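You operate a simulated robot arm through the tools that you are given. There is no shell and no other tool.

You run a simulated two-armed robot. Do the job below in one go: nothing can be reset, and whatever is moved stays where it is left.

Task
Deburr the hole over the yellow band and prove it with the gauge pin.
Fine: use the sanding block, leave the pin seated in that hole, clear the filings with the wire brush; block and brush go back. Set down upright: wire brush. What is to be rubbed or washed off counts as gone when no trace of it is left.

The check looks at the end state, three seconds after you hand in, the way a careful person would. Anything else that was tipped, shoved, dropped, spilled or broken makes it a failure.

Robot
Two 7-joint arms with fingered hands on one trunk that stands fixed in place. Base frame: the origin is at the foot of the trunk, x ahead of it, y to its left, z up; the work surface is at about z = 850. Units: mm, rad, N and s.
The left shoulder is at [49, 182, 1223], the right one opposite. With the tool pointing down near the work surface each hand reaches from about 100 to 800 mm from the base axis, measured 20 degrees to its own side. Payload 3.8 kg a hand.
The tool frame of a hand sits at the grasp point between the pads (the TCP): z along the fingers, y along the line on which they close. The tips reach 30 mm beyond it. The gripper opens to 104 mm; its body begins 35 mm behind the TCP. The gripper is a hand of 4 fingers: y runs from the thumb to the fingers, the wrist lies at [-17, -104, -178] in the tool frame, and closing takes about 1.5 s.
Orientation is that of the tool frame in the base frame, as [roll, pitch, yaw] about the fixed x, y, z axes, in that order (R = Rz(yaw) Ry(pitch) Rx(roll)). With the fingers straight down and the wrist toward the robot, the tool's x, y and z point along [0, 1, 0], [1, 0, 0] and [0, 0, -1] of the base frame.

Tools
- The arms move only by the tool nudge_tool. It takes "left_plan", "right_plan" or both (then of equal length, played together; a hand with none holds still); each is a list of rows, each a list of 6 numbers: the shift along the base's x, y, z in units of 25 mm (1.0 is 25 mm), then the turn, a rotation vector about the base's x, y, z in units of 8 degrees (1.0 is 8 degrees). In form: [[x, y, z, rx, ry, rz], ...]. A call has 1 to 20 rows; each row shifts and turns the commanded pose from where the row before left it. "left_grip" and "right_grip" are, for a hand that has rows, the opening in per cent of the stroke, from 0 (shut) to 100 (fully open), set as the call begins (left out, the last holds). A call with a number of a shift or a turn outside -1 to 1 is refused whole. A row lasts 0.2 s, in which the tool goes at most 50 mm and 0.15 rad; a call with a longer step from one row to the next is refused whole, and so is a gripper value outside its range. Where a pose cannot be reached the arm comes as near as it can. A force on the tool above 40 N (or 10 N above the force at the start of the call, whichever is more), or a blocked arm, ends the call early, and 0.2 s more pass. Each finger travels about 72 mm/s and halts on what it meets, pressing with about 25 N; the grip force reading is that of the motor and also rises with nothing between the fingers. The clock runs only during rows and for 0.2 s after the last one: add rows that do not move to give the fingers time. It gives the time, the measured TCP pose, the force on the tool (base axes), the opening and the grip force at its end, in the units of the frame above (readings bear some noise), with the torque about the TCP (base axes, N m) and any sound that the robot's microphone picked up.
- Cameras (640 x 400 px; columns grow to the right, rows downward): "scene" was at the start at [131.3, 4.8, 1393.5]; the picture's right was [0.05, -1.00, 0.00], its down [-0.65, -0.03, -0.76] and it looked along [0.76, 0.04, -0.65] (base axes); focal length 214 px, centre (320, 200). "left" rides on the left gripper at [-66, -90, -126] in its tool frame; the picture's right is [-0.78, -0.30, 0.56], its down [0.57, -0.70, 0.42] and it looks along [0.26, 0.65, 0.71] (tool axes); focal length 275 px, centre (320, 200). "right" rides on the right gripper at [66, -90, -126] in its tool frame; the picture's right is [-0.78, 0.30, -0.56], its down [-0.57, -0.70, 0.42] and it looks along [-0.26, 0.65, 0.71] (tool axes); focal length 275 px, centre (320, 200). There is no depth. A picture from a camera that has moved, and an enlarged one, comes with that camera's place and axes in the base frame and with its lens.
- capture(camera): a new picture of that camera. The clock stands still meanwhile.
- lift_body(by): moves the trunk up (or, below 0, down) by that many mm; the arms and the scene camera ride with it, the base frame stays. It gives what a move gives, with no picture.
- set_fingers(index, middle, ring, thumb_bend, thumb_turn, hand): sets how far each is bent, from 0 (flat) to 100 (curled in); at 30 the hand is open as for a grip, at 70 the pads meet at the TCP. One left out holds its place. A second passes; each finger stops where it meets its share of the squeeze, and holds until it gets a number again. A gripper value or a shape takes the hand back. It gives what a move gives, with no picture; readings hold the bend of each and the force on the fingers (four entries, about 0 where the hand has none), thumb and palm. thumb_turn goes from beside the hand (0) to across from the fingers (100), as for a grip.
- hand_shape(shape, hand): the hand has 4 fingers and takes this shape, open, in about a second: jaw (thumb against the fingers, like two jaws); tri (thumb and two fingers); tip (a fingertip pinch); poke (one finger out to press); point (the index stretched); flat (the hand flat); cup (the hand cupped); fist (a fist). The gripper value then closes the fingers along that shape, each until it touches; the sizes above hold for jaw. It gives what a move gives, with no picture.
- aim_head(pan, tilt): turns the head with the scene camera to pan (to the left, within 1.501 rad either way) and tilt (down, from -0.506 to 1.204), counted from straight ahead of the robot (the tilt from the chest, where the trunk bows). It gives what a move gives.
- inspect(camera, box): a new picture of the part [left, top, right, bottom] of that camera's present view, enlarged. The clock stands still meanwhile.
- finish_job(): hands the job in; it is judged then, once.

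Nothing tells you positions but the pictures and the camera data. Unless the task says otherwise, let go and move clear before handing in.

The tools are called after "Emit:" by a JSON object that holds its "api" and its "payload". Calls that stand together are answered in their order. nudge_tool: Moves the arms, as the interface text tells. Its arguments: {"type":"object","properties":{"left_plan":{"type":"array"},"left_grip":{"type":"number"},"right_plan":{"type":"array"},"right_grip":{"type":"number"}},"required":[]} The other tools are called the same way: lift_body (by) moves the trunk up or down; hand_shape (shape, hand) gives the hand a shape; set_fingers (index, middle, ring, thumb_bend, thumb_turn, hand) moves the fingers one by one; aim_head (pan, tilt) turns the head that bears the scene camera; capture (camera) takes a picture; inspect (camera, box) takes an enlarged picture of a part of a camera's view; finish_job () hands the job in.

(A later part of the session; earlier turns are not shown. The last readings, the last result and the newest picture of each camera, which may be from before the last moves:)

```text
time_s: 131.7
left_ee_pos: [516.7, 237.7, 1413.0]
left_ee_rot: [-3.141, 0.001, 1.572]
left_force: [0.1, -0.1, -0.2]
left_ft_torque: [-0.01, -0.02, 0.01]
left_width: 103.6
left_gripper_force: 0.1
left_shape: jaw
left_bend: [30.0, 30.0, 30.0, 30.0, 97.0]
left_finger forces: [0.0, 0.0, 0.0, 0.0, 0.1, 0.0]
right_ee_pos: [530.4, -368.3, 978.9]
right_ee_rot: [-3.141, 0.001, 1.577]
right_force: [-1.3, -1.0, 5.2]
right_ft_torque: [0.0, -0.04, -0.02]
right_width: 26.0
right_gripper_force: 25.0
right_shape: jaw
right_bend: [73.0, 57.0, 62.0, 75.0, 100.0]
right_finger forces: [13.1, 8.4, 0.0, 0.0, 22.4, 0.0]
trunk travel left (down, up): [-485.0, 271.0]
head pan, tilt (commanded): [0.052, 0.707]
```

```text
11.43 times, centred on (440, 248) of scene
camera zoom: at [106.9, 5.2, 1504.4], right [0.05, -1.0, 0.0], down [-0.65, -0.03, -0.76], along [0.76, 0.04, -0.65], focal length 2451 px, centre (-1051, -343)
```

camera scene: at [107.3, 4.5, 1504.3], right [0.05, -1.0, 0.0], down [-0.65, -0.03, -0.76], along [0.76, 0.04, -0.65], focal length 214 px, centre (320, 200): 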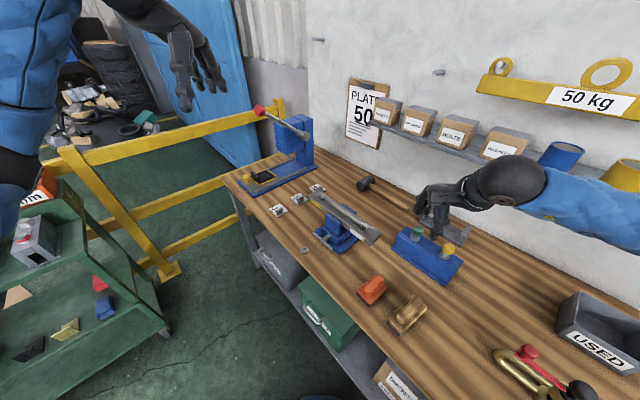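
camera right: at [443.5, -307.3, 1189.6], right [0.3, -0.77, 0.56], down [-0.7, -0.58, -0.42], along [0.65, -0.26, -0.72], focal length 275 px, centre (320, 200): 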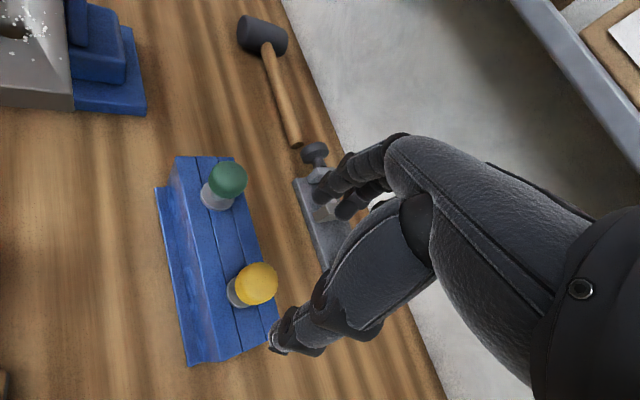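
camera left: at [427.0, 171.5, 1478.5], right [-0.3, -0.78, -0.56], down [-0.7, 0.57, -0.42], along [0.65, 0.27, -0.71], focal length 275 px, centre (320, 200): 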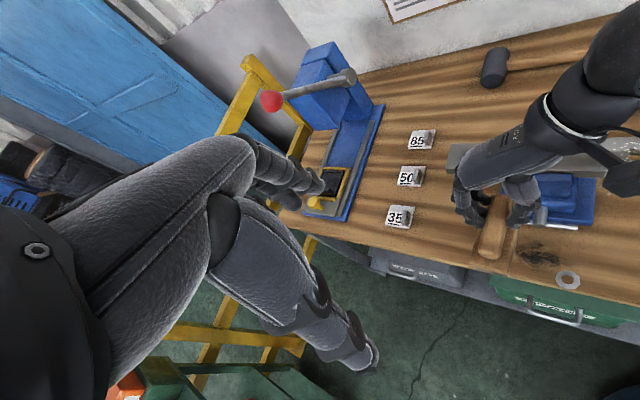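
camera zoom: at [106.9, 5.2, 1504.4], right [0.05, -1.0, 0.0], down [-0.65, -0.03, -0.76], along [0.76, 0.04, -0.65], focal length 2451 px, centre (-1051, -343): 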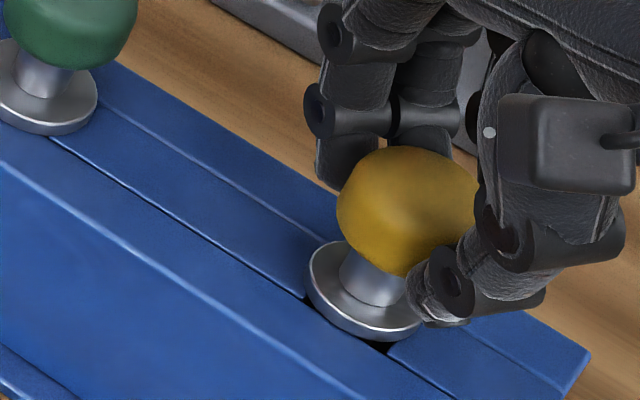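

The yellow pin is seated again. I'll release, rise and move over to the green pin.

Emit:
{"api": "nudge_tool", "payload": {"right_plan": [[0, 0, 0.04, 0, 0, 0], [0, 0, 0, 0, 0, 0], [0, 0, 0, 0, 0, 0], [0, 0, 0, 0, 0, 0], [0, 0, 0, 0, 0, 0], [0, 0, 0, 0, 0, 0], [0, 0, 0.4, 0, 0, 0], [0, 0, 0.8, 0, 0, 0], [0, 0, 0.8, 0, 0, 0], [0, 0, 0.8, 0, 0, 0], [0, 0, 0, 0, 0, 0]], "right_grip": 80}}

Emit:
{"api": "inspect", "payload": {"camera": "scene", "box": [390, 200, 490, 290]}}

```text
time_s: 134.1
left_ee_pos: [517.4, 237.4, 1411.8]
left_ee_rot: [-3.14, 0.0, 1.572]
left_force: [0.2, -0.2, 0.0]
left_ft_torque: [0.0, 0.01, -0.02]
left_width: 103.7
left_gripper_force: 0.1
left_shape: jaw
left_bend: [30.0, 30.0, 30.0, 30.0, 97.0]
left_finger forces: [0.0, 0.0, 0.0, 0.0, 0.0, 0.0]
right_ee_pos: [530.2, -367.0, 1049.6]
right_ee_rot: [-3.14, -0.001, 1.577]
right_force: [-0.1, -1.2, -0.3]
right_ft_torque: [-0.01, -0.01, 0.01]
right_width: 82.9
right_gripper_force: 0.1
right_shape: jaw
right_bend: [27.0, 34.0, 31.0, 47.0, 98.0]
right_finger forces: [0.0, 0.0, 0.0, 0.0, 0.0, 0.0]
trunk travel left (down, up): [-485.0, 271.0]
head pan, tilt (commanded): [0.052, 0.707]
```

```text
4.44 times, centred on (440, 245) of scene
camera zoom: at [107.8, 4.7, 1504.2], right [0.05, -1.0, 0.0], down [-0.65, -0.03, -0.76], along [0.76, 0.04, -0.65], focal length 953 px, centre (-213, 0)
```

zoom: 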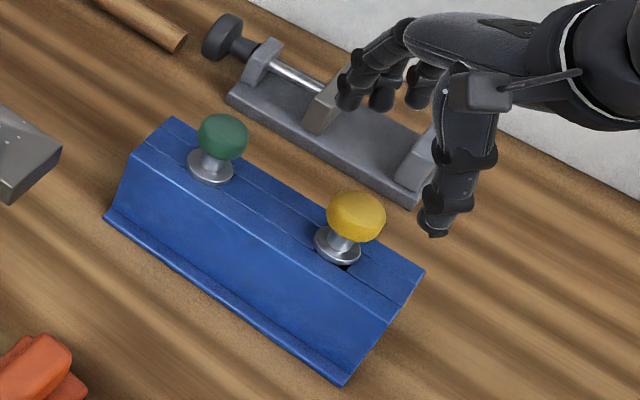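

Emit:
{"api": "nudge_tool", "payload": {"right_plan": [[0.735, 0.7, 0, 0, 0, 0], [0.735, 0.7, 0, 0, 0, 0], [0.735, 0.7, 0, 0, 0, 0], [0.735, 0.7, 0, 0, 0, 0], [0, 0, 0, 0, 0, 0]]}}

Emit:
{"api": "inspect", "payload": {"camera": "right", "box": [180, 150, 400, 350]}}

Emit:
{"api": "inspect", "payload": {"camera": "scene", "box": [390, 190, 490, 280]}}

```text
time_s: 135.3
left_ee_pos: [516.5, 237.1, 1412.4]
left_ee_rot: [-3.141, -0.001, 1.57]
left_force: [0.3, -0.3, 0.0]
left_ft_torque: [0.04, -0.02, 0.0]
left_width: 103.7
left_gripper_force: 0.1
left_shape: jaw
left_bend: [30.0, 30.0, 30.0, 30.0, 97.0]
left_finger forces: [0.0, 0.0, 0.1, 0.0, 0.0, 0.0]
right_ee_pos: [603.6, -298.5, 1052.1]
right_ee_rot: [-3.14, 0.002, 1.575]
right_force: [-1.4, -0.4, 0.4]
right_ft_torque: [-0.03, -0.02, 0.02]
right_width: 83.1
right_gripper_force: 0.1
right_shape: jaw
right_bend: [27.0, 34.0, 31.0, 47.0, 98.0]
right_finger forces: [0.0, 0.0, 0.0, 0.0, 0.0, 0.0]
trunk travel left (down, up): [-485.0, 271.0]
head pan, tilt (commanded): [0.052, 0.707]
```

```text
2.00 times, centred on (290, 250) of right
camera zoom: at [513.8, -233.0, 1176.1], right [0.3, -0.77, 0.56], down [-0.7, -0.58, -0.42], along [0.65, -0.26, -0.71], focal length 551 px, centre (380, 100)
```

zoom: 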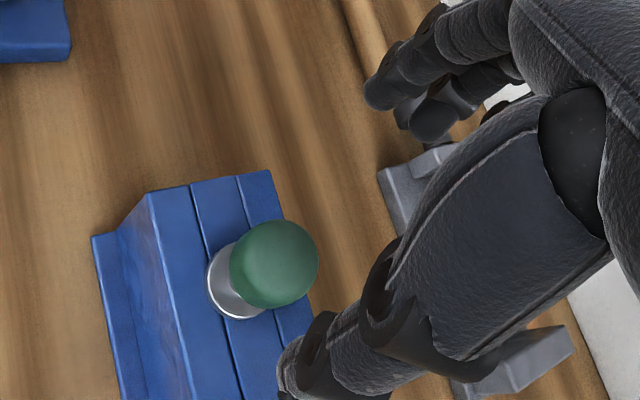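

```text
4.44 times, centred on (440, 235) of scene
camera zoom: at [107.0, 4.3, 1504.3], right [0.05, -1.0, 0.0], down [-0.65, -0.03, -0.76], along [0.76, 0.04, -0.65], focal length 953 px, centre (-213, 44)
```

zoom: 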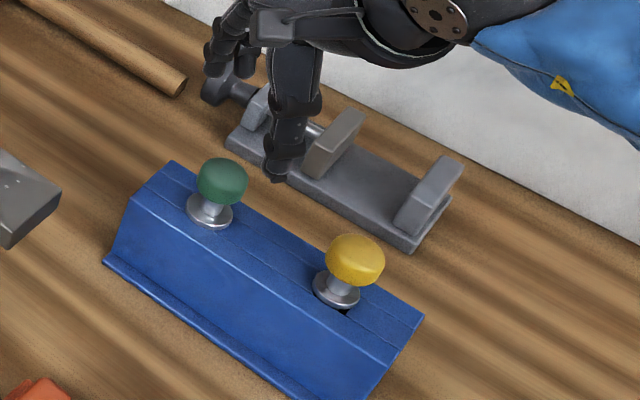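

Emit:
{"api": "nudge_tool", "payload": {"right_plan": [[0, 0, -0.5, 0, 0, 0], [0, 0, -0.7, 0, 0, 0], [0, 0, -0.7, 0, 0, 0], [0, 0, -0.6, 0, 0, 0], [0, 0, -0.38, 0, 0, 0], [0, 0, 0, 0, 0, 0]]}}

Emit:
{"api": "inspect", "payload": {"camera": "right", "box": [180, 150, 400, 350]}}

Emit:
{"api": "inspect", "payload": {"camera": "scene", "box": [390, 200, 470, 270]}}

```text
time_s: 136.7
left_ee_pos: [517.4, 237.9, 1412.3]
left_ee_rot: [-3.141, 0.001, 1.571]
left_force: [0.6, -0.5, -0.1]
left_ft_torque: [-0.01, -0.03, -0.02]
left_width: 103.8
left_gripper_force: 0.0
left_shape: jaw
left_bend: [30.0, 30.0, 30.0, 30.0, 97.0]
left_finger forces: [0.1, 0.0, 0.0, 0.1, 0.0, 0.1]
right_ee_pos: [604.0, -297.8, 978.1]
right_ee_rot: [-3.14, -0.001, 1.577]
right_force: [-0.3, -0.2, 0.1]
right_ft_torque: [0.0, 0.0, 0.01]
right_width: 83.2
right_gripper_force: 0.1
right_shape: jaw
right_bend: [27.0, 34.0, 31.0, 47.0, 98.0]
right_finger forces: [0.0, 0.0, 0.1, 0.0, 0.0, 0.1]
trunk travel left (down, up): [-485.0, 271.0]
head pan, tilt (commanded): [0.052, 0.707]
```

```text
2.00 times, centred on (290, 250) of right
camera zoom: at [513.4, -232.6, 1103.4], right [0.3, -0.77, 0.56], down [-0.7, -0.58, -0.42], along [0.65, -0.26, -0.72], focal length 551 px, centre (380, 100)
```

zoom: 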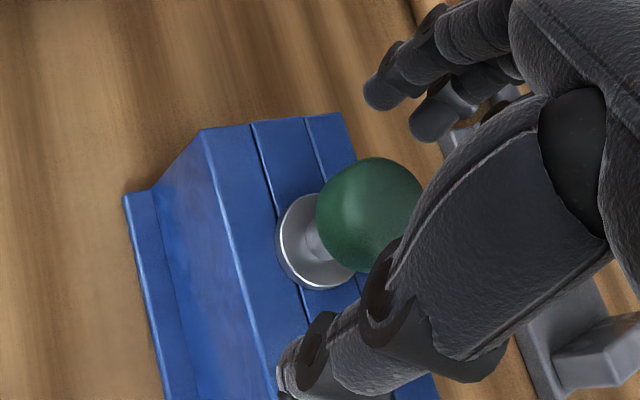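

```text
5.71 times, centred on (430, 235) of scene
camera zoom: at [107.6, 4.8, 1504.3], right [0.05, -1.0, 0.0], down [-0.65, -0.03, -0.76], along [0.76, 0.04, -0.65], focal length 1226 px, centre (-309, 0)
```

zoom: 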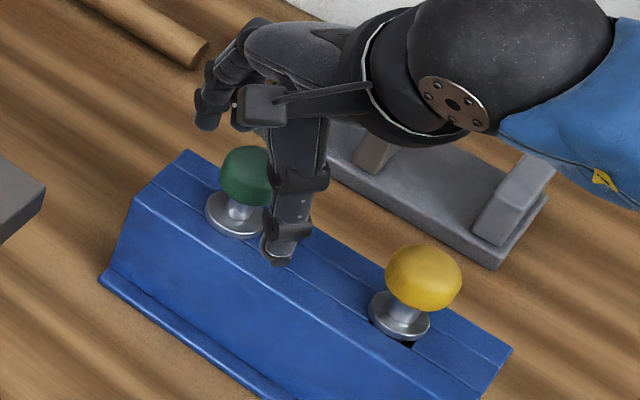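

Emit:
{"api": "nudge_tool", "payload": {"right_plan": [[0, 0, 0, 0, 0, 0], [0, 0, 0, 0, 0, 0], [0, 0, 0, 0, 0, 0], [0, 0, 0, 0, 0, 0], [0, 0, 0, 0, 0, 0], [0, 0, 0, 0, 0, 0], [0, 0, 0, 0, 0, 0]], "right_grip": 0}}

Emit:
{"api": "inspect", "payload": {"camera": "right", "box": [180, 150, 400, 350]}}

```text
time_s: 138.3
left_ee_pos: [518.3, 237.8, 1413.2]
left_ee_rot: [-3.141, 0.0, 1.57]
left_force: [0.2, -0.2, 0.1]
left_ft_torque: [0.03, 0.03, -0.01]
left_width: 103.5
left_gripper_force: 0.0
left_shape: jaw
left_bend: [30.0, 30.0, 30.0, 30.0, 97.0]
left_finger forces: [0.1, 0.0, 0.0, 0.0, 0.0, 0.0]
right_ee_pos: [603.3, -298.0, 978.6]
right_ee_rot: [-3.138, 0.0, 1.577]
right_force: [0.4, 0.0, 0.2]
right_ft_torque: [-0.03, -0.01, -0.02]
right_width: 25.5
right_gripper_force: 25.1
right_shape: jaw
right_bend: [73.0, 60.0, 66.0, 74.0, 100.0]
right_finger forces: [13.3, 8.1, 0.0, 0.0, 21.3, 0.0]
trunk travel left (down, up): [-485.0, 271.0]
head pan, tilt (commanded): [0.052, 0.707]
```

```text
2.00 times, centred on (290, 250) of right
camera zoom: at [513.4, -232.5, 1103.4], right [0.3, -0.77, 0.56], down [-0.7, -0.58, -0.42], along [0.65, -0.26, -0.72], focal length 551 px, centre (380, 100)
```

zoom: 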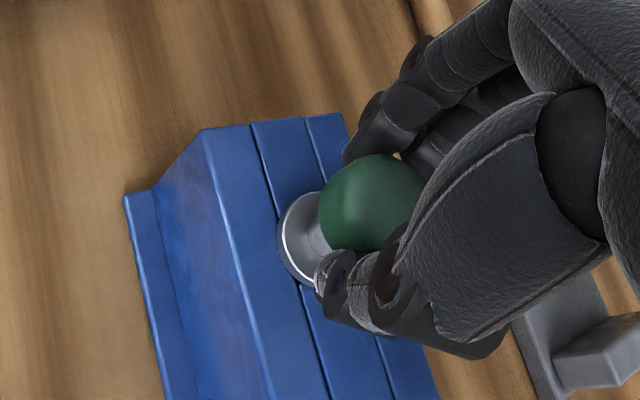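

Emit:
{"api": "nudge_tool", "payload": {"right_plan": [[0, 0, 0.1, 0, 0, 0], [0, 0, 0.2, 0, 0, 0], [0, 0, 0.3, 0, 0, 0], [0, 0, 0.3, 0, 0, 0], [0, 0, 0.3, 0, 0, 0], [0, 0, 0.3, 0, 0, 0], [0, 0, 0, 0, 0, 0]]}}

Emit:
{"api": "inspect", "payload": {"camera": "scene", "box": [400, 210, 440, 245]}}

Emit:
{"api": "inspect", "payload": {"camera": "right", "box": [180, 150, 400, 350]}}

```text
time_s: 139.9
left_ee_pos: [517.3, 237.5, 1412.6]
left_ee_rot: [-3.141, -0.001, 1.572]
left_force: [0.3, -1.2, -0.5]
left_ft_torque: [0.02, -0.03, -0.01]
left_width: 103.7
left_gripper_force: 0.0
left_shape: jaw
left_bend: [30.0, 30.0, 30.0, 30.0, 97.0]
left_finger forces: [0.0, 0.0, 0.0, 0.1, 0.0, 0.0]
right_ee_pos: [603.6, -298.4, 1016.4]
right_ee_rot: [-3.139, 0.0, 1.576]
right_force: [0.2, 0.2, -1.3]
right_ft_torque: [-0.01, 0.02, -0.03]
right_width: 25.7
right_gripper_force: 25.6
right_shape: jaw
right_bend: [73.0, 60.0, 66.0, 74.0, 100.0]
right_finger forces: [13.4, 8.1, 0.0, 0.0, 21.3, 0.1]
trunk travel left (down, up): [-485.0, 271.0]
head pan, tilt (commanded): [0.052, 0.707]
```

```text
11.43 times, centred on (420, 228) of scene
camera zoom: at [107.9, 4.7, 1504.2], right [0.05, -1.0, 0.0], down [-0.65, -0.03, -0.76], along [0.76, 0.04, -0.65], focal length 2451 px, centre (-823, -114)
```

zoom: 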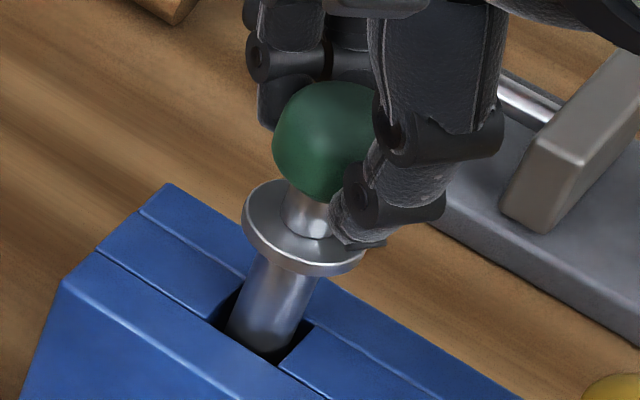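

```text
2.00 times, centred on (290, 250) of right
camera zoom: at [513.4, -233.2, 1141.6], right [0.3, -0.77, 0.56], down [-0.7, -0.58, -0.42], along [0.65, -0.26, -0.72], focal length 551 px, centre (380, 100)
```

zoom: 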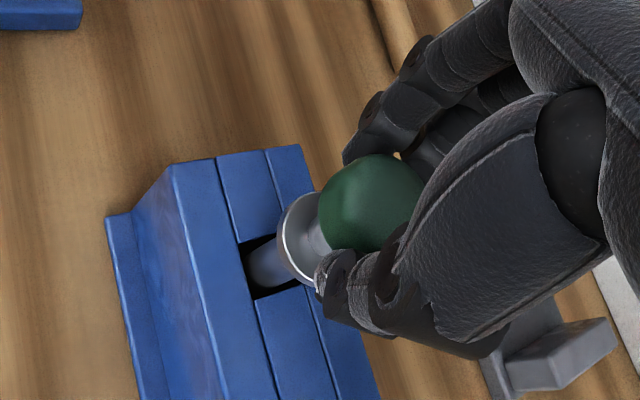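

The green pin's shank looks a little thicker than the yellow one's. I'll raise it fully clear of the stand and measure it more precisely.

Emit:
{"api": "nudge_tool", "payload": {"right_plan": [[0, 0, 0.4, 0, 0, 0], [0, 0, 0.6, 0, 0, 0], [0, 0, 0.6, 0, 0, 0], [0, 0, 0.6, 0, 0, 0], [0, 0, 0.6, 0, 0, 0], [0, 0, 0, 0, 0, 0]]}}

Emit:
{"api": "inspect", "payload": {"camera": "scene", "box": [400, 190, 440, 230]}}

Emit:
{"api": "inspect", "payload": {"camera": "scene", "box": [410, 205, 430, 225]}}

Emit:
{"api": "inspect", "payload": {"camera": "right", "box": [200, 190, 340, 290]}}

```text
time_s: 141.3
left_ee_pos: [518.1, 238.0, 1412.9]
left_ee_rot: [-3.14, -0.001, 1.57]
left_force: [0.3, 0.5, -0.6]
left_ft_torque: [0.03, 0.05, 0.0]
left_width: 103.6
left_gripper_force: 0.0
left_shape: jaw
left_bend: [30.0, 30.0, 30.0, 30.0, 97.0]
left_finger forces: [0.1, 0.0, 0.0, 0.0, 0.0, 0.1]
right_ee_pos: [605.4, -298.6, 1086.0]
right_ee_rot: [-3.138, 0.001, 1.575]
right_force: [-0.2, 1.4, -1.1]
right_ft_torque: [0.0, 0.01, 0.02]
right_width: 25.3
right_gripper_force: 24.7
right_shape: jaw
right_bend: [73.0, 60.0, 66.0, 74.0, 100.0]
right_finger forces: [13.3, 8.2, 0.0, 0.1, 21.2, 0.1]
trunk travel left (down, up): [-485.0, 271.0]
head pan, tilt (commanded): [0.052, 0.707]
```

```text
10.00 times, centred on (420, 210) of scene
camera zoom: at [107.9, 4.7, 1504.2], right [0.05, -1.0, 0.0], down [-0.65, -0.03, -0.76], along [0.76, 0.04, -0.65], focal length 2145 px, centre (-680, 100)
```

zoom: 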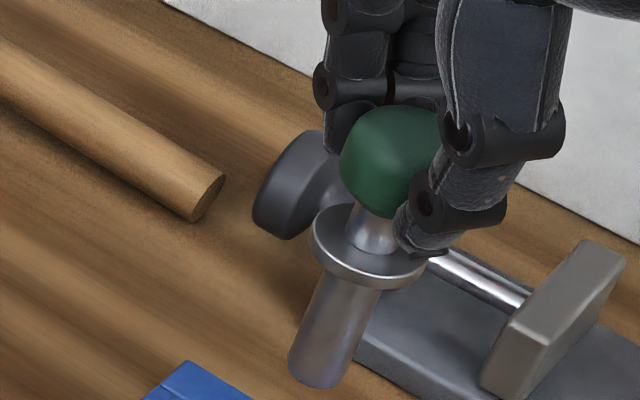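

```text
16.00 times, centred on (420, 215) of scene
camera zoom: at [107.9, 4.7, 1504.2], right [0.05, -1.0, 0.0], down [-0.65, -0.03, -0.76], along [0.76, 0.04, -0.65], focal length 3432 px, centre (-1280, -40)
```

zoom: 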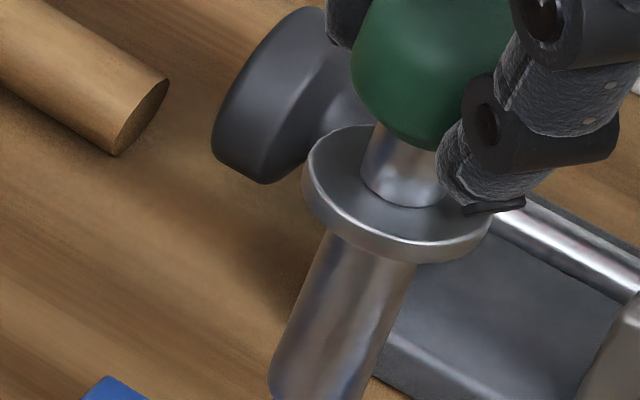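

```text
4.00 times, centred on (270, 240) of right
camera zoom: at [515.0, -232.2, 1210.8], right [0.3, -0.77, 0.56], down [-0.7, -0.58, -0.42], along [0.65, -0.26, -0.72], focal length 1101 px, centre (520, 40)
```

zoom: 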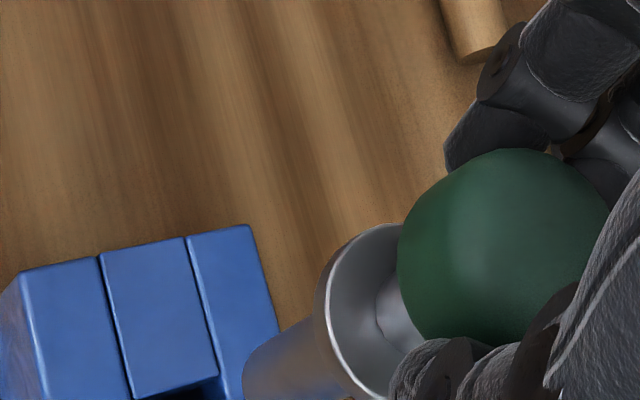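

The green pin's shank is the thicker one, about 17 mm against 15 mm, so it's the gauge that matches the larger, yellow-band hole. I'll raise it, bring the trunk down to the height that worked for that hole, and carry the pin over.

Emit:
{"api": "nudge_tool", "payload": {"right_plan": [[0, 0, 0.6, 0, 0, 0], [0, 0, 0.9, 0, 0, 0], [0, 0, 0.9, 0, 0, 0], [0, 0, 0.9, 0, 0, 0], [0, 0, 0.9, 0, 0, 0], [0, 0, 0.9, 0, 0, 0], [0, 0, 0.9, 0, 0, 0], [0, 0, 0.9, 0, 0, 0], [0, 0, 0.9, 0, 0, 0], [0, 0, 0.9, 0, 0, 0], [0, 0, 0, 0, 0, 0]]}}

Emit:
{"api": "lift_body", "payload": {"by": -190}}

Emit:
{"api": "capture", "payload": {"camera": "scene"}}

```text
time_s: 143.7
left_ee_pos: [517.2, 236.7, 1412.1]
left_ee_rot: [-3.141, 0.0, 1.57]
left_force: [-0.6, 0.6, 0.9]
left_ft_torque: [0.04, 0.0, 0.0]
left_width: 103.5
left_gripper_force: 0.1
left_shape: jaw
left_bend: [30.0, 30.0, 30.0, 30.0, 97.0]
left_finger forces: [0.0, 0.0, 0.0, 0.0, 0.0, 0.1]
right_ee_pos: [604.2, -298.8, 1304.0]
right_ee_rot: [-3.138, 0.002, 1.575]
right_force: [0.6, 0.1, -1.3]
right_ft_torque: [-0.01, -0.01, -0.02]
right_width: 25.6
right_gripper_force: 25.1
right_shape: jaw
right_bend: [73.0, 60.0, 66.0, 74.0, 100.0]
right_finger forces: [13.5, 8.2, 0.1, 0.0, 21.3, 0.0]
trunk travel left (down, up): [-485.0, 271.0]
head pan, tilt (commanded): [0.052, 0.707]
```

```text
time_s: 145.8
left_ee_pos: [515.9, 237.8, 1222.8]
left_ee_rot: [3.138, -0.001, 1.571]
left_force: [0.3, -0.2, 1.0]
left_ft_torque: [0.04, 0.01, 0.04]
left_width: 103.9
left_gripper_force: 0.0
left_shape: jaw
left_bend: [30.0, 30.0, 30.0, 30.0, 97.0]
left_finger forces: [0.0, 0.1, 0.0, 0.0, 0.0, 0.0]
right_ee_pos: [603.7, -297.8, 1113.4]
right_ee_rot: [-3.141, -0.001, 1.576]
right_force: [1.0, -0.3, -0.9]
right_ft_torque: [-0.01, 0.01, 0.0]
right_width: 25.6
right_gripper_force: 24.8
right_shape: jaw
right_bend: [73.0, 60.0, 66.0, 74.0, 100.0]
right_finger forces: [13.5, 8.3, 0.0, 0.0, 21.3, 0.1]
trunk travel left (down, up): [-295.0, 461.0]
head pan, tilt (commanded): [0.052, 0.707]
```

```text
taken
camera scene: at [158.3, 4.8, 1312.6], right [0.05, -1.0, 0.0], down [-0.65, -0.03, -0.76], along [0.76, 0.04, -0.65], focal length 214 px, centre (320, 200)
```

scene: 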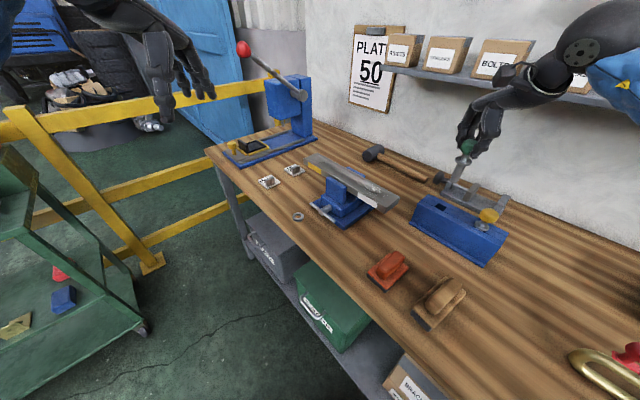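

Emit:
{"api": "nudge_tool", "payload": {"right_plan": [[0.17, 0.47, 0.1, 0, 0, 0], [0.342, 0.947, 0.1, 0, 0, 0.16], [0.342, 0.947, 0.1, 0, 0, 0.16], [0.342, 0.947, 0, 0, 0, 0.16], [0.342, 0.947, 0, 0, 0, 0.16], [0.342, 0.947, 0, 0, 0, 0.16], [0.342, 0.947, 0, 0, 0, 0.16], [0.342, 0.947, 0, 0, 0, 0.16], [0.342, 0.947, 0, 0, 0, 0.16], [0.342, 0.947, 0, 0, 0, 0.16], [0.342, 0.947, 0, 0, 0, 0.16], [0.342, 0.947, 0, 0, 0, 0.16], [0.342, 0.947, 0, 0, 0, 0.16], [0.17, 0.47, 0, 0, 0, 0.16], [0, 0, 0, 0, 0, 0]]}}

Emit:
{"api": "inspect", "payload": {"camera": "scene", "box": [290, 110, 370, 190]}}

Emit:
{"api": "inspect", "payload": {"camera": "left", "box": [420, 30, 560, 150]}}

```text
time_s: 149.0
left_ee_pos: [517.5, 237.9, 1222.8]
left_ee_rot: [-3.141, 0.0, 1.571]
left_force: [0.9, 0.5, 0.9]
left_ft_torque: [0.04, 0.02, -0.04]
left_width: 103.7
left_gripper_force: 0.1
left_shape: jaw
left_bend: [30.0, 30.0, 30.0, 30.0, 97.0]
left_finger forces: [0.1, 0.0, 0.1, 0.0, 0.1, 0.1]
right_ee_pos: [716.4, 10.1, 1120.7]
right_ee_rot: [-3.137, -0.001, 1.868]
right_force: [-0.8, -0.1, -1.6]
right_ft_torque: [0.03, 0.02, -0.03]
right_width: 25.4
right_gripper_force: 25.0
right_shape: jaw
right_bend: [73.0, 60.0, 66.0, 74.0, 100.0]
right_finger forces: [13.7, 8.7, 0.1, 0.0, 21.2, 0.1]
trunk travel left (down, up): [-295.0, 461.0]
head pan, tilt (commanded): [0.052, 0.707]
```

```text
5.00 times, centred on (330, 150) of scene
camera zoom: at [158.9, 4.8, 1312.4], right [0.05, -1.0, 0.0], down [-0.65, -0.03, -0.76], along [0.76, 0.04, -0.65], focal length 1072 px, centre (270, 450)
```

zoom: 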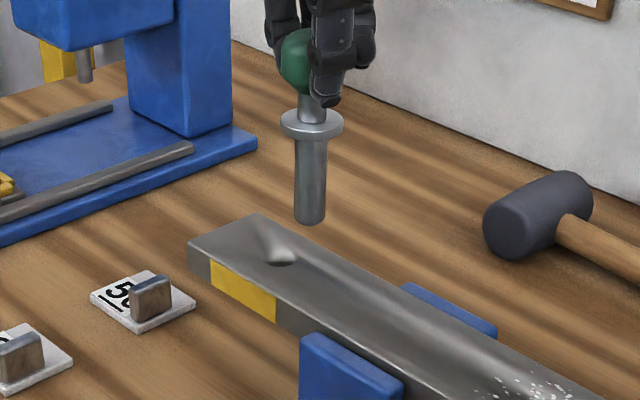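

```text
3.33 times, centred on (490, 90) of left
camera zoom: at [427.3, 172.3, 1348.3], right [-0.3, -0.78, -0.56], down [-0.7, 0.57, -0.42], along [0.65, 0.26, -0.71], focal length 918 px, centre (-247, 567)
```

zoom: 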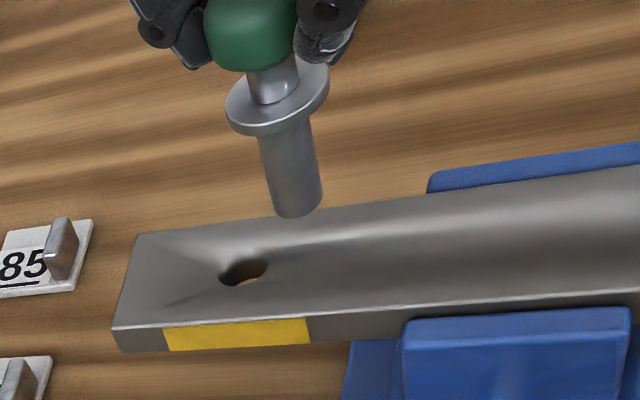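

Emit:
{"api": "inspect", "payload": {"camera": "scene", "box": [312, 125, 352, 165]}}

Emit:
{"api": "inspect", "payload": {"camera": "left", "box": [455, 50, 515, 120]}}

```text
10.00 times, centred on (332, 145) of scene
camera zoom: at [158.9, 4.8, 1312.4], right [0.05, -1.0, 0.0], down [-0.65, -0.03, -0.76], along [0.76, 0.04, -0.65], focal length 2145 px, centre (200, 750)
```

zoom: 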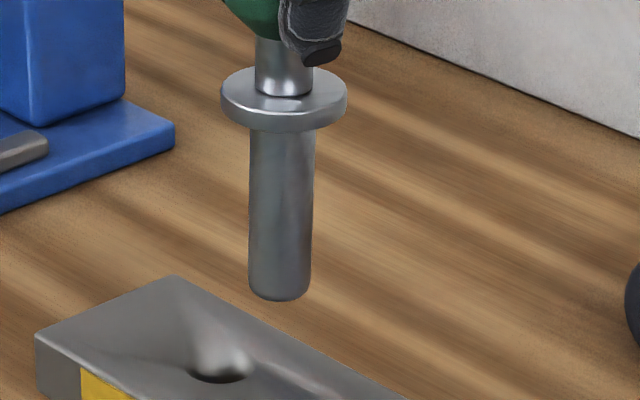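

```text
5.71 times, centred on (485, 85) of left
camera zoom: at [427.3, 172.3, 1348.3], right [-0.3, -0.78, -0.56], down [-0.7, 0.57, -0.42], along [0.65, 0.26, -0.71], focal length 1573 px, centre (-623, 857)
```

zoom: 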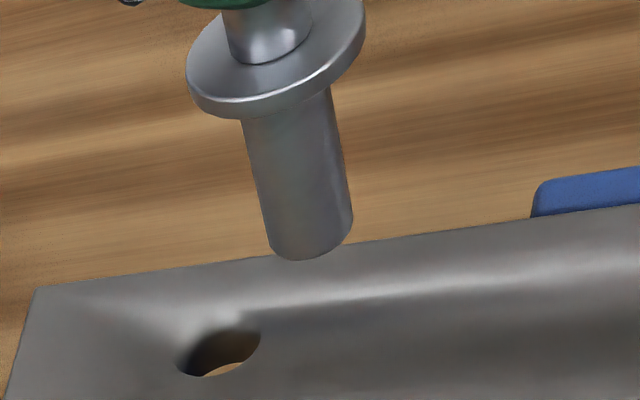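

The pin hangs vertical, and both views agree its tip must move about (+18, +18) mm to sit over the hole. I'll shift, then lower to just above the bar and compare again.

Emit:
{"api": "nudge_tool", "payload": {"right_plan": [[0.25, 0.24, -0.25, 0, 0, 0], [0.25, 0.24, -0.25, 0, 0, 0], [0.24, 0.224, -0.25, 0, 0, 0], [0, 0, 0, 0, 0, 0], [0, 0, 0, 0, 0, 0]]}}

Emit:
{"api": "inspect", "payload": {"camera": "scene", "box": [305, 135, 345, 175]}}

Emit:
{"api": "inspect", "payload": {"camera": "left", "box": [445, 60, 505, 130]}}

```text
time_s: 150.2
left_ee_pos: [517.7, 236.9, 1222.5]
left_ee_rot: [3.139, 0.001, 1.571]
left_force: [-0.2, 0.3, 0.0]
left_ft_torque: [0.01, -0.02, -0.01]
left_width: 103.4
left_gripper_force: 0.0
left_shape: jaw
left_bend: [30.0, 30.0, 30.0, 30.0, 97.0]
left_finger forces: [0.0, 0.0, 0.1, 0.0, 0.0, 0.1]
right_ee_pos: [727.2, 21.1, 1106.0]
right_ee_rot: [-3.138, -0.002, 1.868]
right_force: [0.5, 0.3, -1.5]
right_ft_torque: [-0.03, 0.0, 0.03]
right_width: 25.3
right_gripper_force: 25.4
right_shape: jaw
right_bend: [73.0, 60.0, 66.0, 74.0, 100.0]
right_finger forces: [13.8, 8.6, 0.0, 0.0, 21.2, 0.0]
right hand out of reach, approached as far as the arm can: row 3
trunk travel left (down, up): [-295.0, 461.0]
head pan, tilt (commanded): [0.052, 0.707]
```

```text
10.00 times, centred on (325, 155) of scene
camera zoom: at [158.9, 4.8, 1312.4], right [0.05, -1.0, 0.0], down [-0.65, -0.03, -0.76], along [0.76, 0.04, -0.65], focal length 2145 px, centre (270, 650)
```

zoom: 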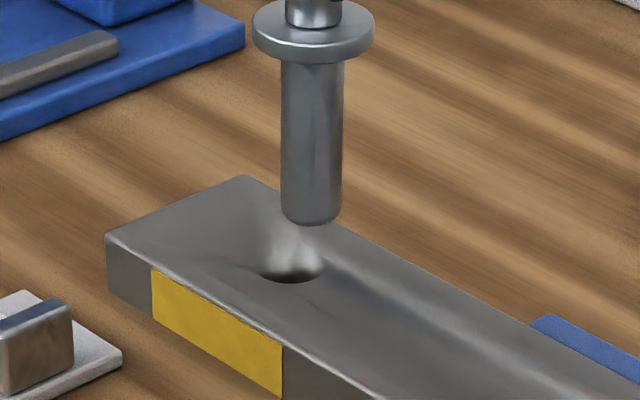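

```text
5.71 times, centred on (475, 95) of left
camera zoom: at [427.3, 172.3, 1348.3], right [-0.3, -0.78, -0.56], down [-0.7, 0.57, -0.42], along [0.65, 0.26, -0.71], focal length 1573 px, centre (-566, 800)
```

zoom: 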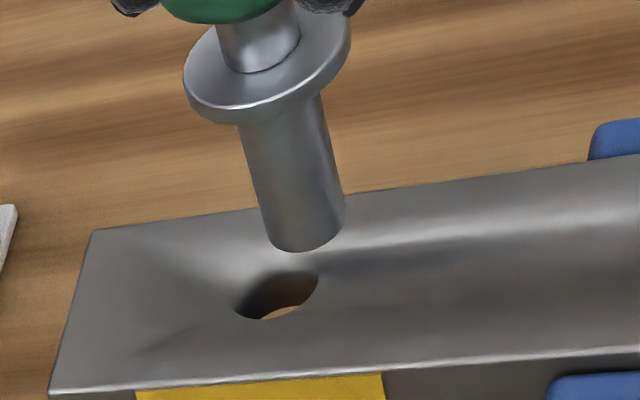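

The arm ends about 8 mm short at this height. I'll back off and up, lower the trunk another 60 mm to bring the shoulder forward, and return.

Emit:
{"api": "nudge_tool", "payload": {"right_plan": [[-0.4, -0.4, 0.5, 0, 0, 0], [-0.6, -0.5, 0.8, 0, 0, 0], [-0.6, -0.5, 0.8, 0, 0, 0], [-0.4, -0.4, 0.7, 0, 0, 0], [0, 0, 0, 0, 0, 0]]}}

Emit:
{"api": "lift_body", "payload": {"by": -60}}

Emit:
{"api": "nudge_tool", "payload": {"right_plan": [[0.4, 0.4, 0, 0, 0, 0], [0.4, 0.4, 0, 0, 0, 0], [0.4, 0.4, 0, 0, 0, 0], [0.4, 0.4, 0, 0, 0, 0], [0.4, 0.3, 0, 0, 0, 0], [0.3, 0.2, 0, 0, 0, 0], [0, 0, 0, 0, 0, 0]]}}

```text
time_s: 151.4
left_ee_pos: [517.6, 237.3, 1222.3]
left_ee_rot: [-3.14, 0.001, 1.571]
left_force: [0.3, 0.8, 0.9]
left_ft_torque: [-0.01, -0.01, 0.05]
left_width: 103.7
left_gripper_force: 0.0
left_shape: jaw
left_bend: [30.0, 30.0, 30.0, 30.0, 97.0]
left_finger forces: [0.0, 0.0, 0.0, 0.1, 0.0, 0.0]
right_ee_pos: [677.1, -22.6, 1175.4]
right_ee_rot: [-3.138, -0.001, 1.868]
right_force: [-0.2, -0.6, -1.7]
right_ft_torque: [0.0, 0.02, 0.0]
right_width: 25.3
right_gripper_force: 24.9
right_shape: jaw
right_bend: [73.0, 60.0, 66.0, 74.0, 100.0]
right_finger forces: [13.8, 8.6, 0.0, 0.0, 21.2, 0.0]
trunk travel left (down, up): [-295.0, 461.0]
head pan, tilt (commanded): [0.052, 0.707]
```

```text
time_s: 152.4
left_ee_pos: [516.0, 238.1, 1162.9]
left_ee_rot: [3.14, -0.002, 1.573]
left_force: [-0.8, -0.7, -0.2]
left_ft_torque: [-0.01, 0.01, -0.01]
left_width: 103.9
left_gripper_force: 0.0
left_shape: jaw
left_bend: [30.0, 30.0, 30.0, 30.0, 97.0]
left_finger forces: [0.0, 0.0, 0.0, 0.0, 0.1, 0.0]
right_ee_pos: [676.2, -23.6, 1118.1]
right_ee_rot: [3.141, 0.0, 1.867]
right_force: [-0.1, 0.1, -0.4]
right_ft_torque: [-0.03, -0.03, 0.01]
right_width: 25.1
right_gripper_force: 25.3
right_shape: jaw
right_bend: [73.0, 60.0, 66.0, 74.0, 100.0]
right_finger forces: [13.8, 8.6, 0.0, 0.1, 21.1, 0.0]
trunk travel left (down, up): [-235.0, 521.0]
head pan, tilt (commanded): [0.052, 0.707]
```

```text
time_s: 154.0
left_ee_pos: [517.1, 236.2, 1163.0]
left_ee_rot: [3.142, 0.0, 1.571]
left_force: [-0.8, -0.5, 0.8]
left_ft_torque: [0.02, 0.01, -0.01]
left_width: 103.5
left_gripper_force: 0.0
left_shape: jaw
left_bend: [30.0, 30.0, 30.0, 30.0, 97.0]
left_finger forces: [0.0, 0.0, 0.0, 0.0, 0.0, 0.1]
right_ee_pos: [724.6, 20.7, 1116.6]
right_ee_rot: [-3.139, -0.003, 1.865]
right_force: [-0.2, 0.9, -1.1]
right_ft_torque: [0.04, 0.0, 0.01]
right_width: 25.3
right_gripper_force: 25.3
right_shape: jaw
right_bend: [73.0, 60.0, 66.0, 74.0, 100.0]
right_finger forces: [13.9, 8.7, 0.1, 0.1, 21.0, 0.0]
right hand out of reach, approached as far as the arm can: row 5
trunk travel left (down, up): [-235.0, 521.0]
head pan, tilt (commanded): [0.052, 0.707]
```

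Emit:
{"api": "nudge_tool", "payload": {"right_plan": [[0, 0, -0.4, 0, 0, 0], [0, 0, -0.4, 0, 0, 0], [0.2, 0.14, 0, 0, 0, 0], [0.2, 0.14, 0, 0, 0, 0], [0, 0, 0, 0, 0, 0]]}}

Emit:
{"api": "inspect", "payload": {"camera": "left", "box": [425, 30, 505, 110]}}

Emit:
{"api": "inspect", "payload": {"camera": "scene", "box": [305, 105, 345, 155]}}

```text
time_s: 155.2
left_ee_pos: [517.7, 237.4, 1162.5]
left_ee_rot: [-3.141, 0.0, 1.571]
left_force: [-0.8, 0.2, -0.4]
left_ft_torque: [0.0, 0.02, -0.02]
left_width: 103.8
left_gripper_force: 0.1
left_shape: jaw
left_bend: [30.0, 30.0, 30.0, 30.0, 97.0]
left_finger forces: [0.0, 0.0, 0.0, 0.1, 0.0, 0.1]
right_ee_pos: [729.6, 26.1, 1095.9]
right_ee_rot: [-3.14, -0.002, 1.869]
right_force: [0.5, 1.2, -2.4]
right_ft_torque: [0.01, 0.01, -0.02]
right_width: 25.3
right_gripper_force: 24.8
right_shape: jaw
right_bend: [73.0, 60.0, 66.0, 74.0, 100.0]
right_finger forces: [13.8, 8.8, 0.0, 0.1, 21.0, 0.0]
right hand out of reach, approached as far as the arm can: row 4
trunk travel left (down, up): [-235.0, 521.0]
head pan, tilt (commanded): [0.052, 0.707]
```

```text
5.00 times, centred on (465, 70) of left
camera zoom: at [427.3, 172.6, 1288.2], right [-0.3, -0.78, -0.56], down [-0.7, 0.57, -0.42], along [0.65, 0.26, -0.71], focal length 1376 px, centre (-405, 850)
```

zoom: 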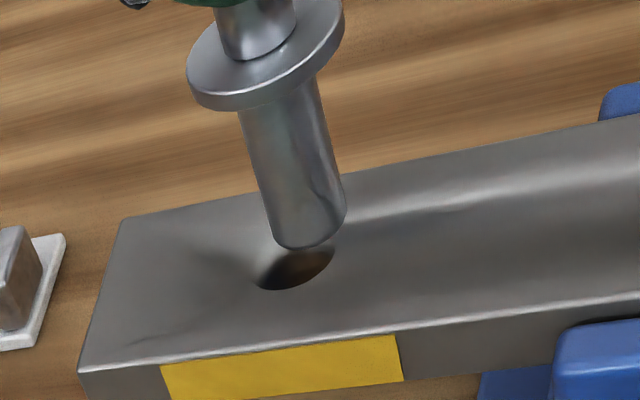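

```text
8.00 times, centred on (325, 130) of scene
camera zoom: at [185.0, 5.1, 1250.9], right [0.05, -1.0, 0.0], down [-0.65, -0.03, -0.76], along [0.76, 0.04, -0.65], focal length 1716 px, centre (280, 760)
```

zoom: 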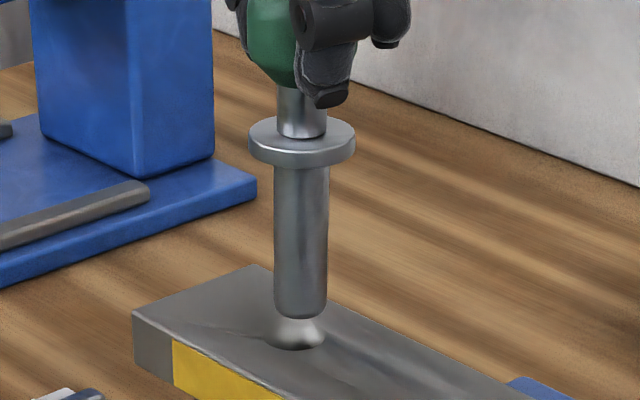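

The tip needs another (+8, +2) mm and the arm is just at its limit. I'll retreat, lower the trunk another 60 mm and try again.

Emit:
{"api": "nudge_tool", "payload": {"right_plan": [[-0.4, -0.4, 0.5, 0, 0, 0], [-0.6, -0.5, 0.8, 0, 0, 0], [-0.6, -0.5, 0.8, 0, 0, 0], [-0.4, -0.4, 0.8, 0, 0, 0], [0, 0, 0, 0, 0, 0]]}}

Emit:
{"api": "lift_body", "payload": {"by": -60}}

Emit:
{"api": "nudge_tool", "payload": {"right_plan": [[0.4, 0.4, 0, 0, 0, 0], [0.4, 0.4, -0.2, 0, 0, 0], [0.4, 0.4, -0.2, 0, 0, 0], [0.4, 0.4, -0.2, 0, 0, 0], [0, 0, 0, 0, 0, 0]]}}

```text
time_s: 156.4
left_ee_pos: [518.1, 237.5, 1161.8]
left_ee_rot: [3.141, -0.001, 1.57]
left_force: [-0.7, -0.6, 0.9]
left_ft_torque: [0.0, -0.01, 0.0]
left_width: 103.7
left_gripper_force: 0.0
left_shape: jaw
left_bend: [30.0, 30.0, 30.0, 30.0, 97.0]
left_finger forces: [0.0, 0.0, 0.0, 0.0, 0.0, 0.1]
right_ee_pos: [679.6, -20.5, 1168.0]
right_ee_rot: [-3.138, 0.0, 1.867]
right_force: [0.6, -0.4, -1.5]
right_ft_torque: [0.0, 0.02, 0.01]
right_width: 25.5
right_gripper_force: 24.5
right_shape: jaw
right_bend: [73.0, 60.0, 66.0, 74.0, 100.0]
right_finger forces: [13.8, 8.8, 0.0, 0.0, 20.8, 0.1]
trunk travel left (down, up): [-235.0, 521.0]
head pan, tilt (commanded): [0.052, 0.707]
```

```text
time_s: 157.4
left_ee_pos: [516.3, 237.5, 1103.6]
left_ee_rot: [3.14, 0.0, 1.571]
left_force: [0.5, -0.7, 0.3]
left_ft_torque: [0.03, 0.0, 0.02]
left_width: 103.7
left_gripper_force: 0.0
left_shape: jaw
left_bend: [30.0, 30.0, 30.0, 30.0, 97.0]
left_finger forces: [0.1, 0.0, 0.1, 0.1, 0.1, 0.0]
right_ee_pos: [678.1, -20.7, 1111.1]
right_ee_rot: [-3.139, -0.001, 1.866]
right_force: [-0.3, -0.4, -1.5]
right_ft_torque: [0.03, 0.0, -0.01]
right_width: 25.3
right_gripper_force: 24.8
right_shape: jaw
right_bend: [73.0, 60.0, 66.0, 74.0, 100.0]
right_finger forces: [13.8, 8.8, 0.0, 0.0, 21.0, 0.0]
trunk travel left (down, up): [-175.0, 581.0]
head pan, tilt (commanded): [0.052, 0.707]
```

```text
time_s: 158.6
left_ee_pos: [518.1, 237.7, 1101.6]
left_ee_rot: [3.14, 0.001, 1.571]
left_force: [0.1, 0.1, 0.3]
left_ft_torque: [0.01, -0.03, 0.0]
left_width: 103.6
left_gripper_force: 0.0
left_shape: jaw
left_bend: [30.0, 30.0, 30.0, 30.0, 97.0]
left_finger forces: [0.1, 0.0, 0.0, 0.0, 0.0, 0.1]
right_ee_pos: [718.7, 20.8, 1095.4]
right_ee_rot: [-3.139, -0.001, 1.867]
right_force: [-0.6, -0.1, -1.1]
right_ft_torque: [0.02, 0.02, 0.01]
right_width: 25.2
right_gripper_force: 24.9
right_shape: jaw
right_bend: [73.0, 60.0, 66.0, 74.0, 100.0]
right_finger forces: [13.9, 8.8, 0.0, 0.0, 21.0, 0.0]
trunk travel left (down, up): [-175.0, 581.0]
head pan, tilt (commanded): [0.052, 0.707]
```

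Emit:
{"api": "nudge_tool", "payload": {"right_plan": [[0.26, 0.09, -0.1, 0, 0, 0], [0.26, 0.09, -0.1, 0, 0, 0], [0.24, 0.09, 0, 0, 0, 0], [0, 0, 0, 0, 0, 0], [0, 0, 0, 0, 0, 0]]}}

Emit:
{"api": "inspect", "payload": {"camera": "left", "box": [415, 0, 495, 80]}}

Emit:
{"api": "inspect", "payload": {"camera": "scene", "box": [305, 75, 345, 125]}}

```text
time_s: 159.8
left_ee_pos: [518.4, 237.8, 1101.9]
left_ee_rot: [3.141, 0.001, 1.571]
left_force: [-0.2, 0.7, 0.3]
left_ft_torque: [-0.05, -0.01, -0.01]
left_width: 103.6
left_gripper_force: 0.0
left_shape: jaw
left_bend: [30.0, 30.0, 30.0, 30.0, 97.0]
left_finger forces: [0.1, 0.0, 0.0, 0.0, 0.1, 0.0]
right_ee_pos: [732.5, 25.2, 1089.5]
right_ee_rot: [-3.14, -0.001, 1.865]
right_force: [0.5, -0.3, -1.4]
right_ft_torque: [-0.03, 0.02, 0.04]
right_width: 24.8
right_gripper_force: 25.0
right_shape: jaw
right_bend: [73.0, 60.0, 66.0, 74.0, 100.0]
right_finger forces: [13.9, 8.8, 0.0, 0.1, 20.9, 0.0]
right hand out of reach, approached as far as the arm can: row 3
trunk travel left (down, up): [-175.0, 581.0]
head pan, tilt (commanded): [0.052, 0.707]
```

```text
5.00 times, centred on (455, 40) of left
camera zoom: at [427.3, 172.5, 1228.2], right [-0.3, -0.78, -0.56], down [-0.7, 0.57, -0.42], along [0.65, 0.26, -0.71], focal length 1376 px, centre (-355, 1000)
```

zoom: 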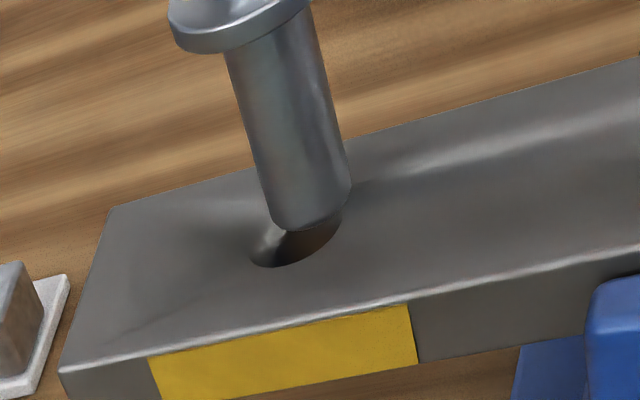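

```text
8.00 times, centred on (325, 100) of scene
camera zoom: at [215.7, 4.9, 1188.7], right [0.05, -1.0, 0.0], down [-0.65, -0.03, -0.76], along [0.76, 0.04, -0.65], focal length 1716 px, centre (280, 1000)
```

zoom: 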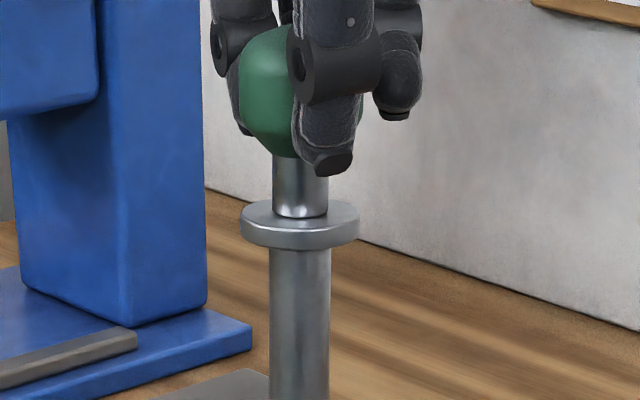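

I'm 6 mm short at this height. A small forward tilt of about 3.3° swings the tip over the hole, and I can straighten it as the pin goes down, where reach is better.

Emit:
{"api": "nudge_tool", "payload": {"right_plan": [[0, 0, 0, 0.09, -0.187, 0], [0, 0, 0, 0.09, -0.187, 0], [0, 0, 0, 0, 0, 0], [0, 0, 0, 0, 0, 0]]}}

Emit:
{"api": "aim_head", "payload": {"pan": 0.052, "tilt": 0.5}}

Emit:
{"api": "inspect", "payload": {"camera": "left", "box": [415, 0, 495, 80]}}

Emit:
{"api": "capture", "payload": {"camera": "scene"}}

```text
time_s: 160.8
left_ee_pos: [517.0, 238.4, 1102.8]
left_ee_rot: [3.141, 0.0, 1.57]
left_force: [-0.6, 0.7, 0.1]
left_ft_torque: [-0.03, -0.01, 0.04]
left_width: 103.6
left_gripper_force: 0.1
left_shape: jaw
left_bend: [30.0, 30.0, 30.0, 30.0, 97.0]
left_finger forces: [0.0, 0.0, 0.0, 0.2, 0.0, 0.0]
right_ee_pos: [731.8, 25.1, 1089.0]
right_ee_rot: [3.088, -0.009, 1.865]
right_force: [-0.3, 0.0, -1.9]
right_ft_torque: [-0.01, -0.01, -0.02]
right_width: 25.3
right_gripper_force: 24.6
right_shape: jaw
right_bend: [73.0, 60.0, 66.0, 74.0, 100.0]
right_finger forces: [13.8, 8.8, 0.0, 0.1, 20.8, 0.0]
trunk travel left (down, up): [-175.0, 581.0]
head pan, tilt (commanded): [0.052, 0.707]
```

```text
time_s: 161.5
left_ee_pos: [517.7, 238.1, 1102.8]
left_ee_rot: [-3.141, 0.0, 1.571]
left_force: [-0.1, -0.4, -0.4]
left_ft_torque: [-0.01, 0.0, -0.02]
left_width: 103.7
left_gripper_force: 0.1
left_shape: jaw
left_bend: [30.0, 30.0, 30.0, 30.0, 97.0]
left_finger forces: [0.1, 0.0, 0.0, 0.0, 0.0, 0.0]
right_ee_pos: [731.2, 24.2, 1089.4]
right_ee_rot: [3.086, -0.009, 1.867]
right_force: [-0.1, -0.2, -1.2]
right_ft_torque: [-0.01, -0.02, 0.03]
right_width: 25.2
right_gripper_force: 25.0
right_shape: jaw
right_bend: [73.0, 60.0, 66.0, 74.0, 100.0]
right_finger forces: [13.8, 8.8, 0.0, 0.1, 20.9, 0.0]
trunk travel left (down, up): [-175.0, 581.0]
head pan, tilt (commanded): [0.052, 0.499]
```

```text
5.00 times, centred on (455, 40) of left
camera zoom: at [427.3, 172.5, 1228.2], right [-0.3, -0.78, -0.56], down [-0.7, 0.57, -0.42], along [0.65, 0.26, -0.71], focal length 1376 px, centre (-355, 1000)
```

zoom: 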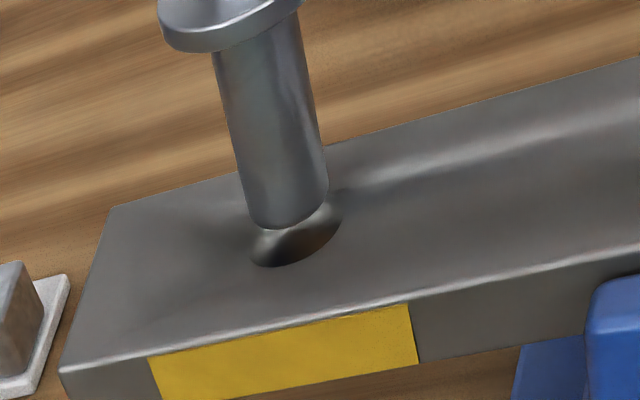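

```text
taken
camera scene: at [222.0, 5.3, 1206.9], right [0.05, -1.0, 0.0], down [-0.48, -0.03, -0.88], along [0.88, 0.05, -0.48], focal length 214 px, centre (320, 200)
```

scene: 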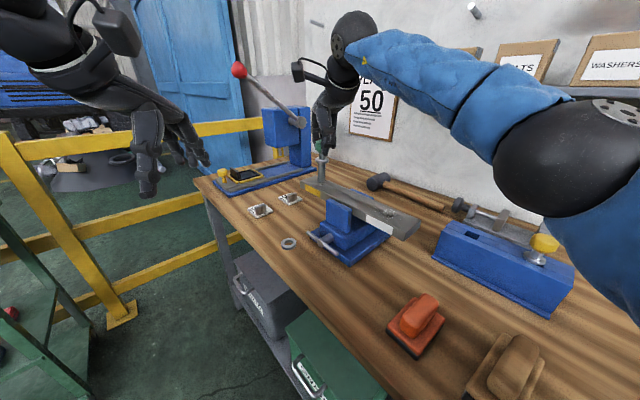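

Emit:
{"api": "inspect", "payload": {"camera": "scene", "box": [300, 150, 340, 200]}}

```text
8.00 times, centred on (320, 175) of scene
camera zoom: at [222.0, 5.3, 1206.9], right [0.05, -1.0, 0.0], down [-0.48, -0.03, -0.88], along [0.88, 0.05, -0.48], focal length 1716 px, centre (320, 400)
```

zoom: 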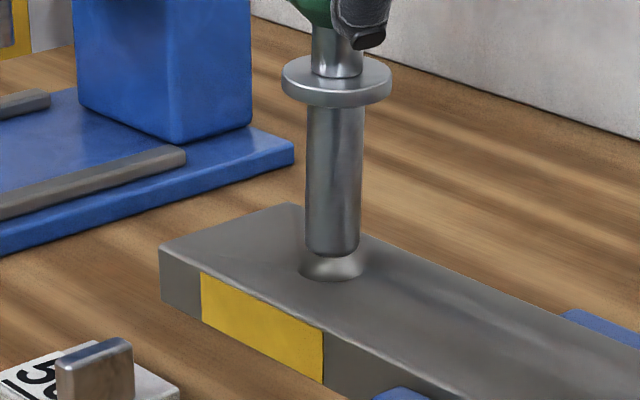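

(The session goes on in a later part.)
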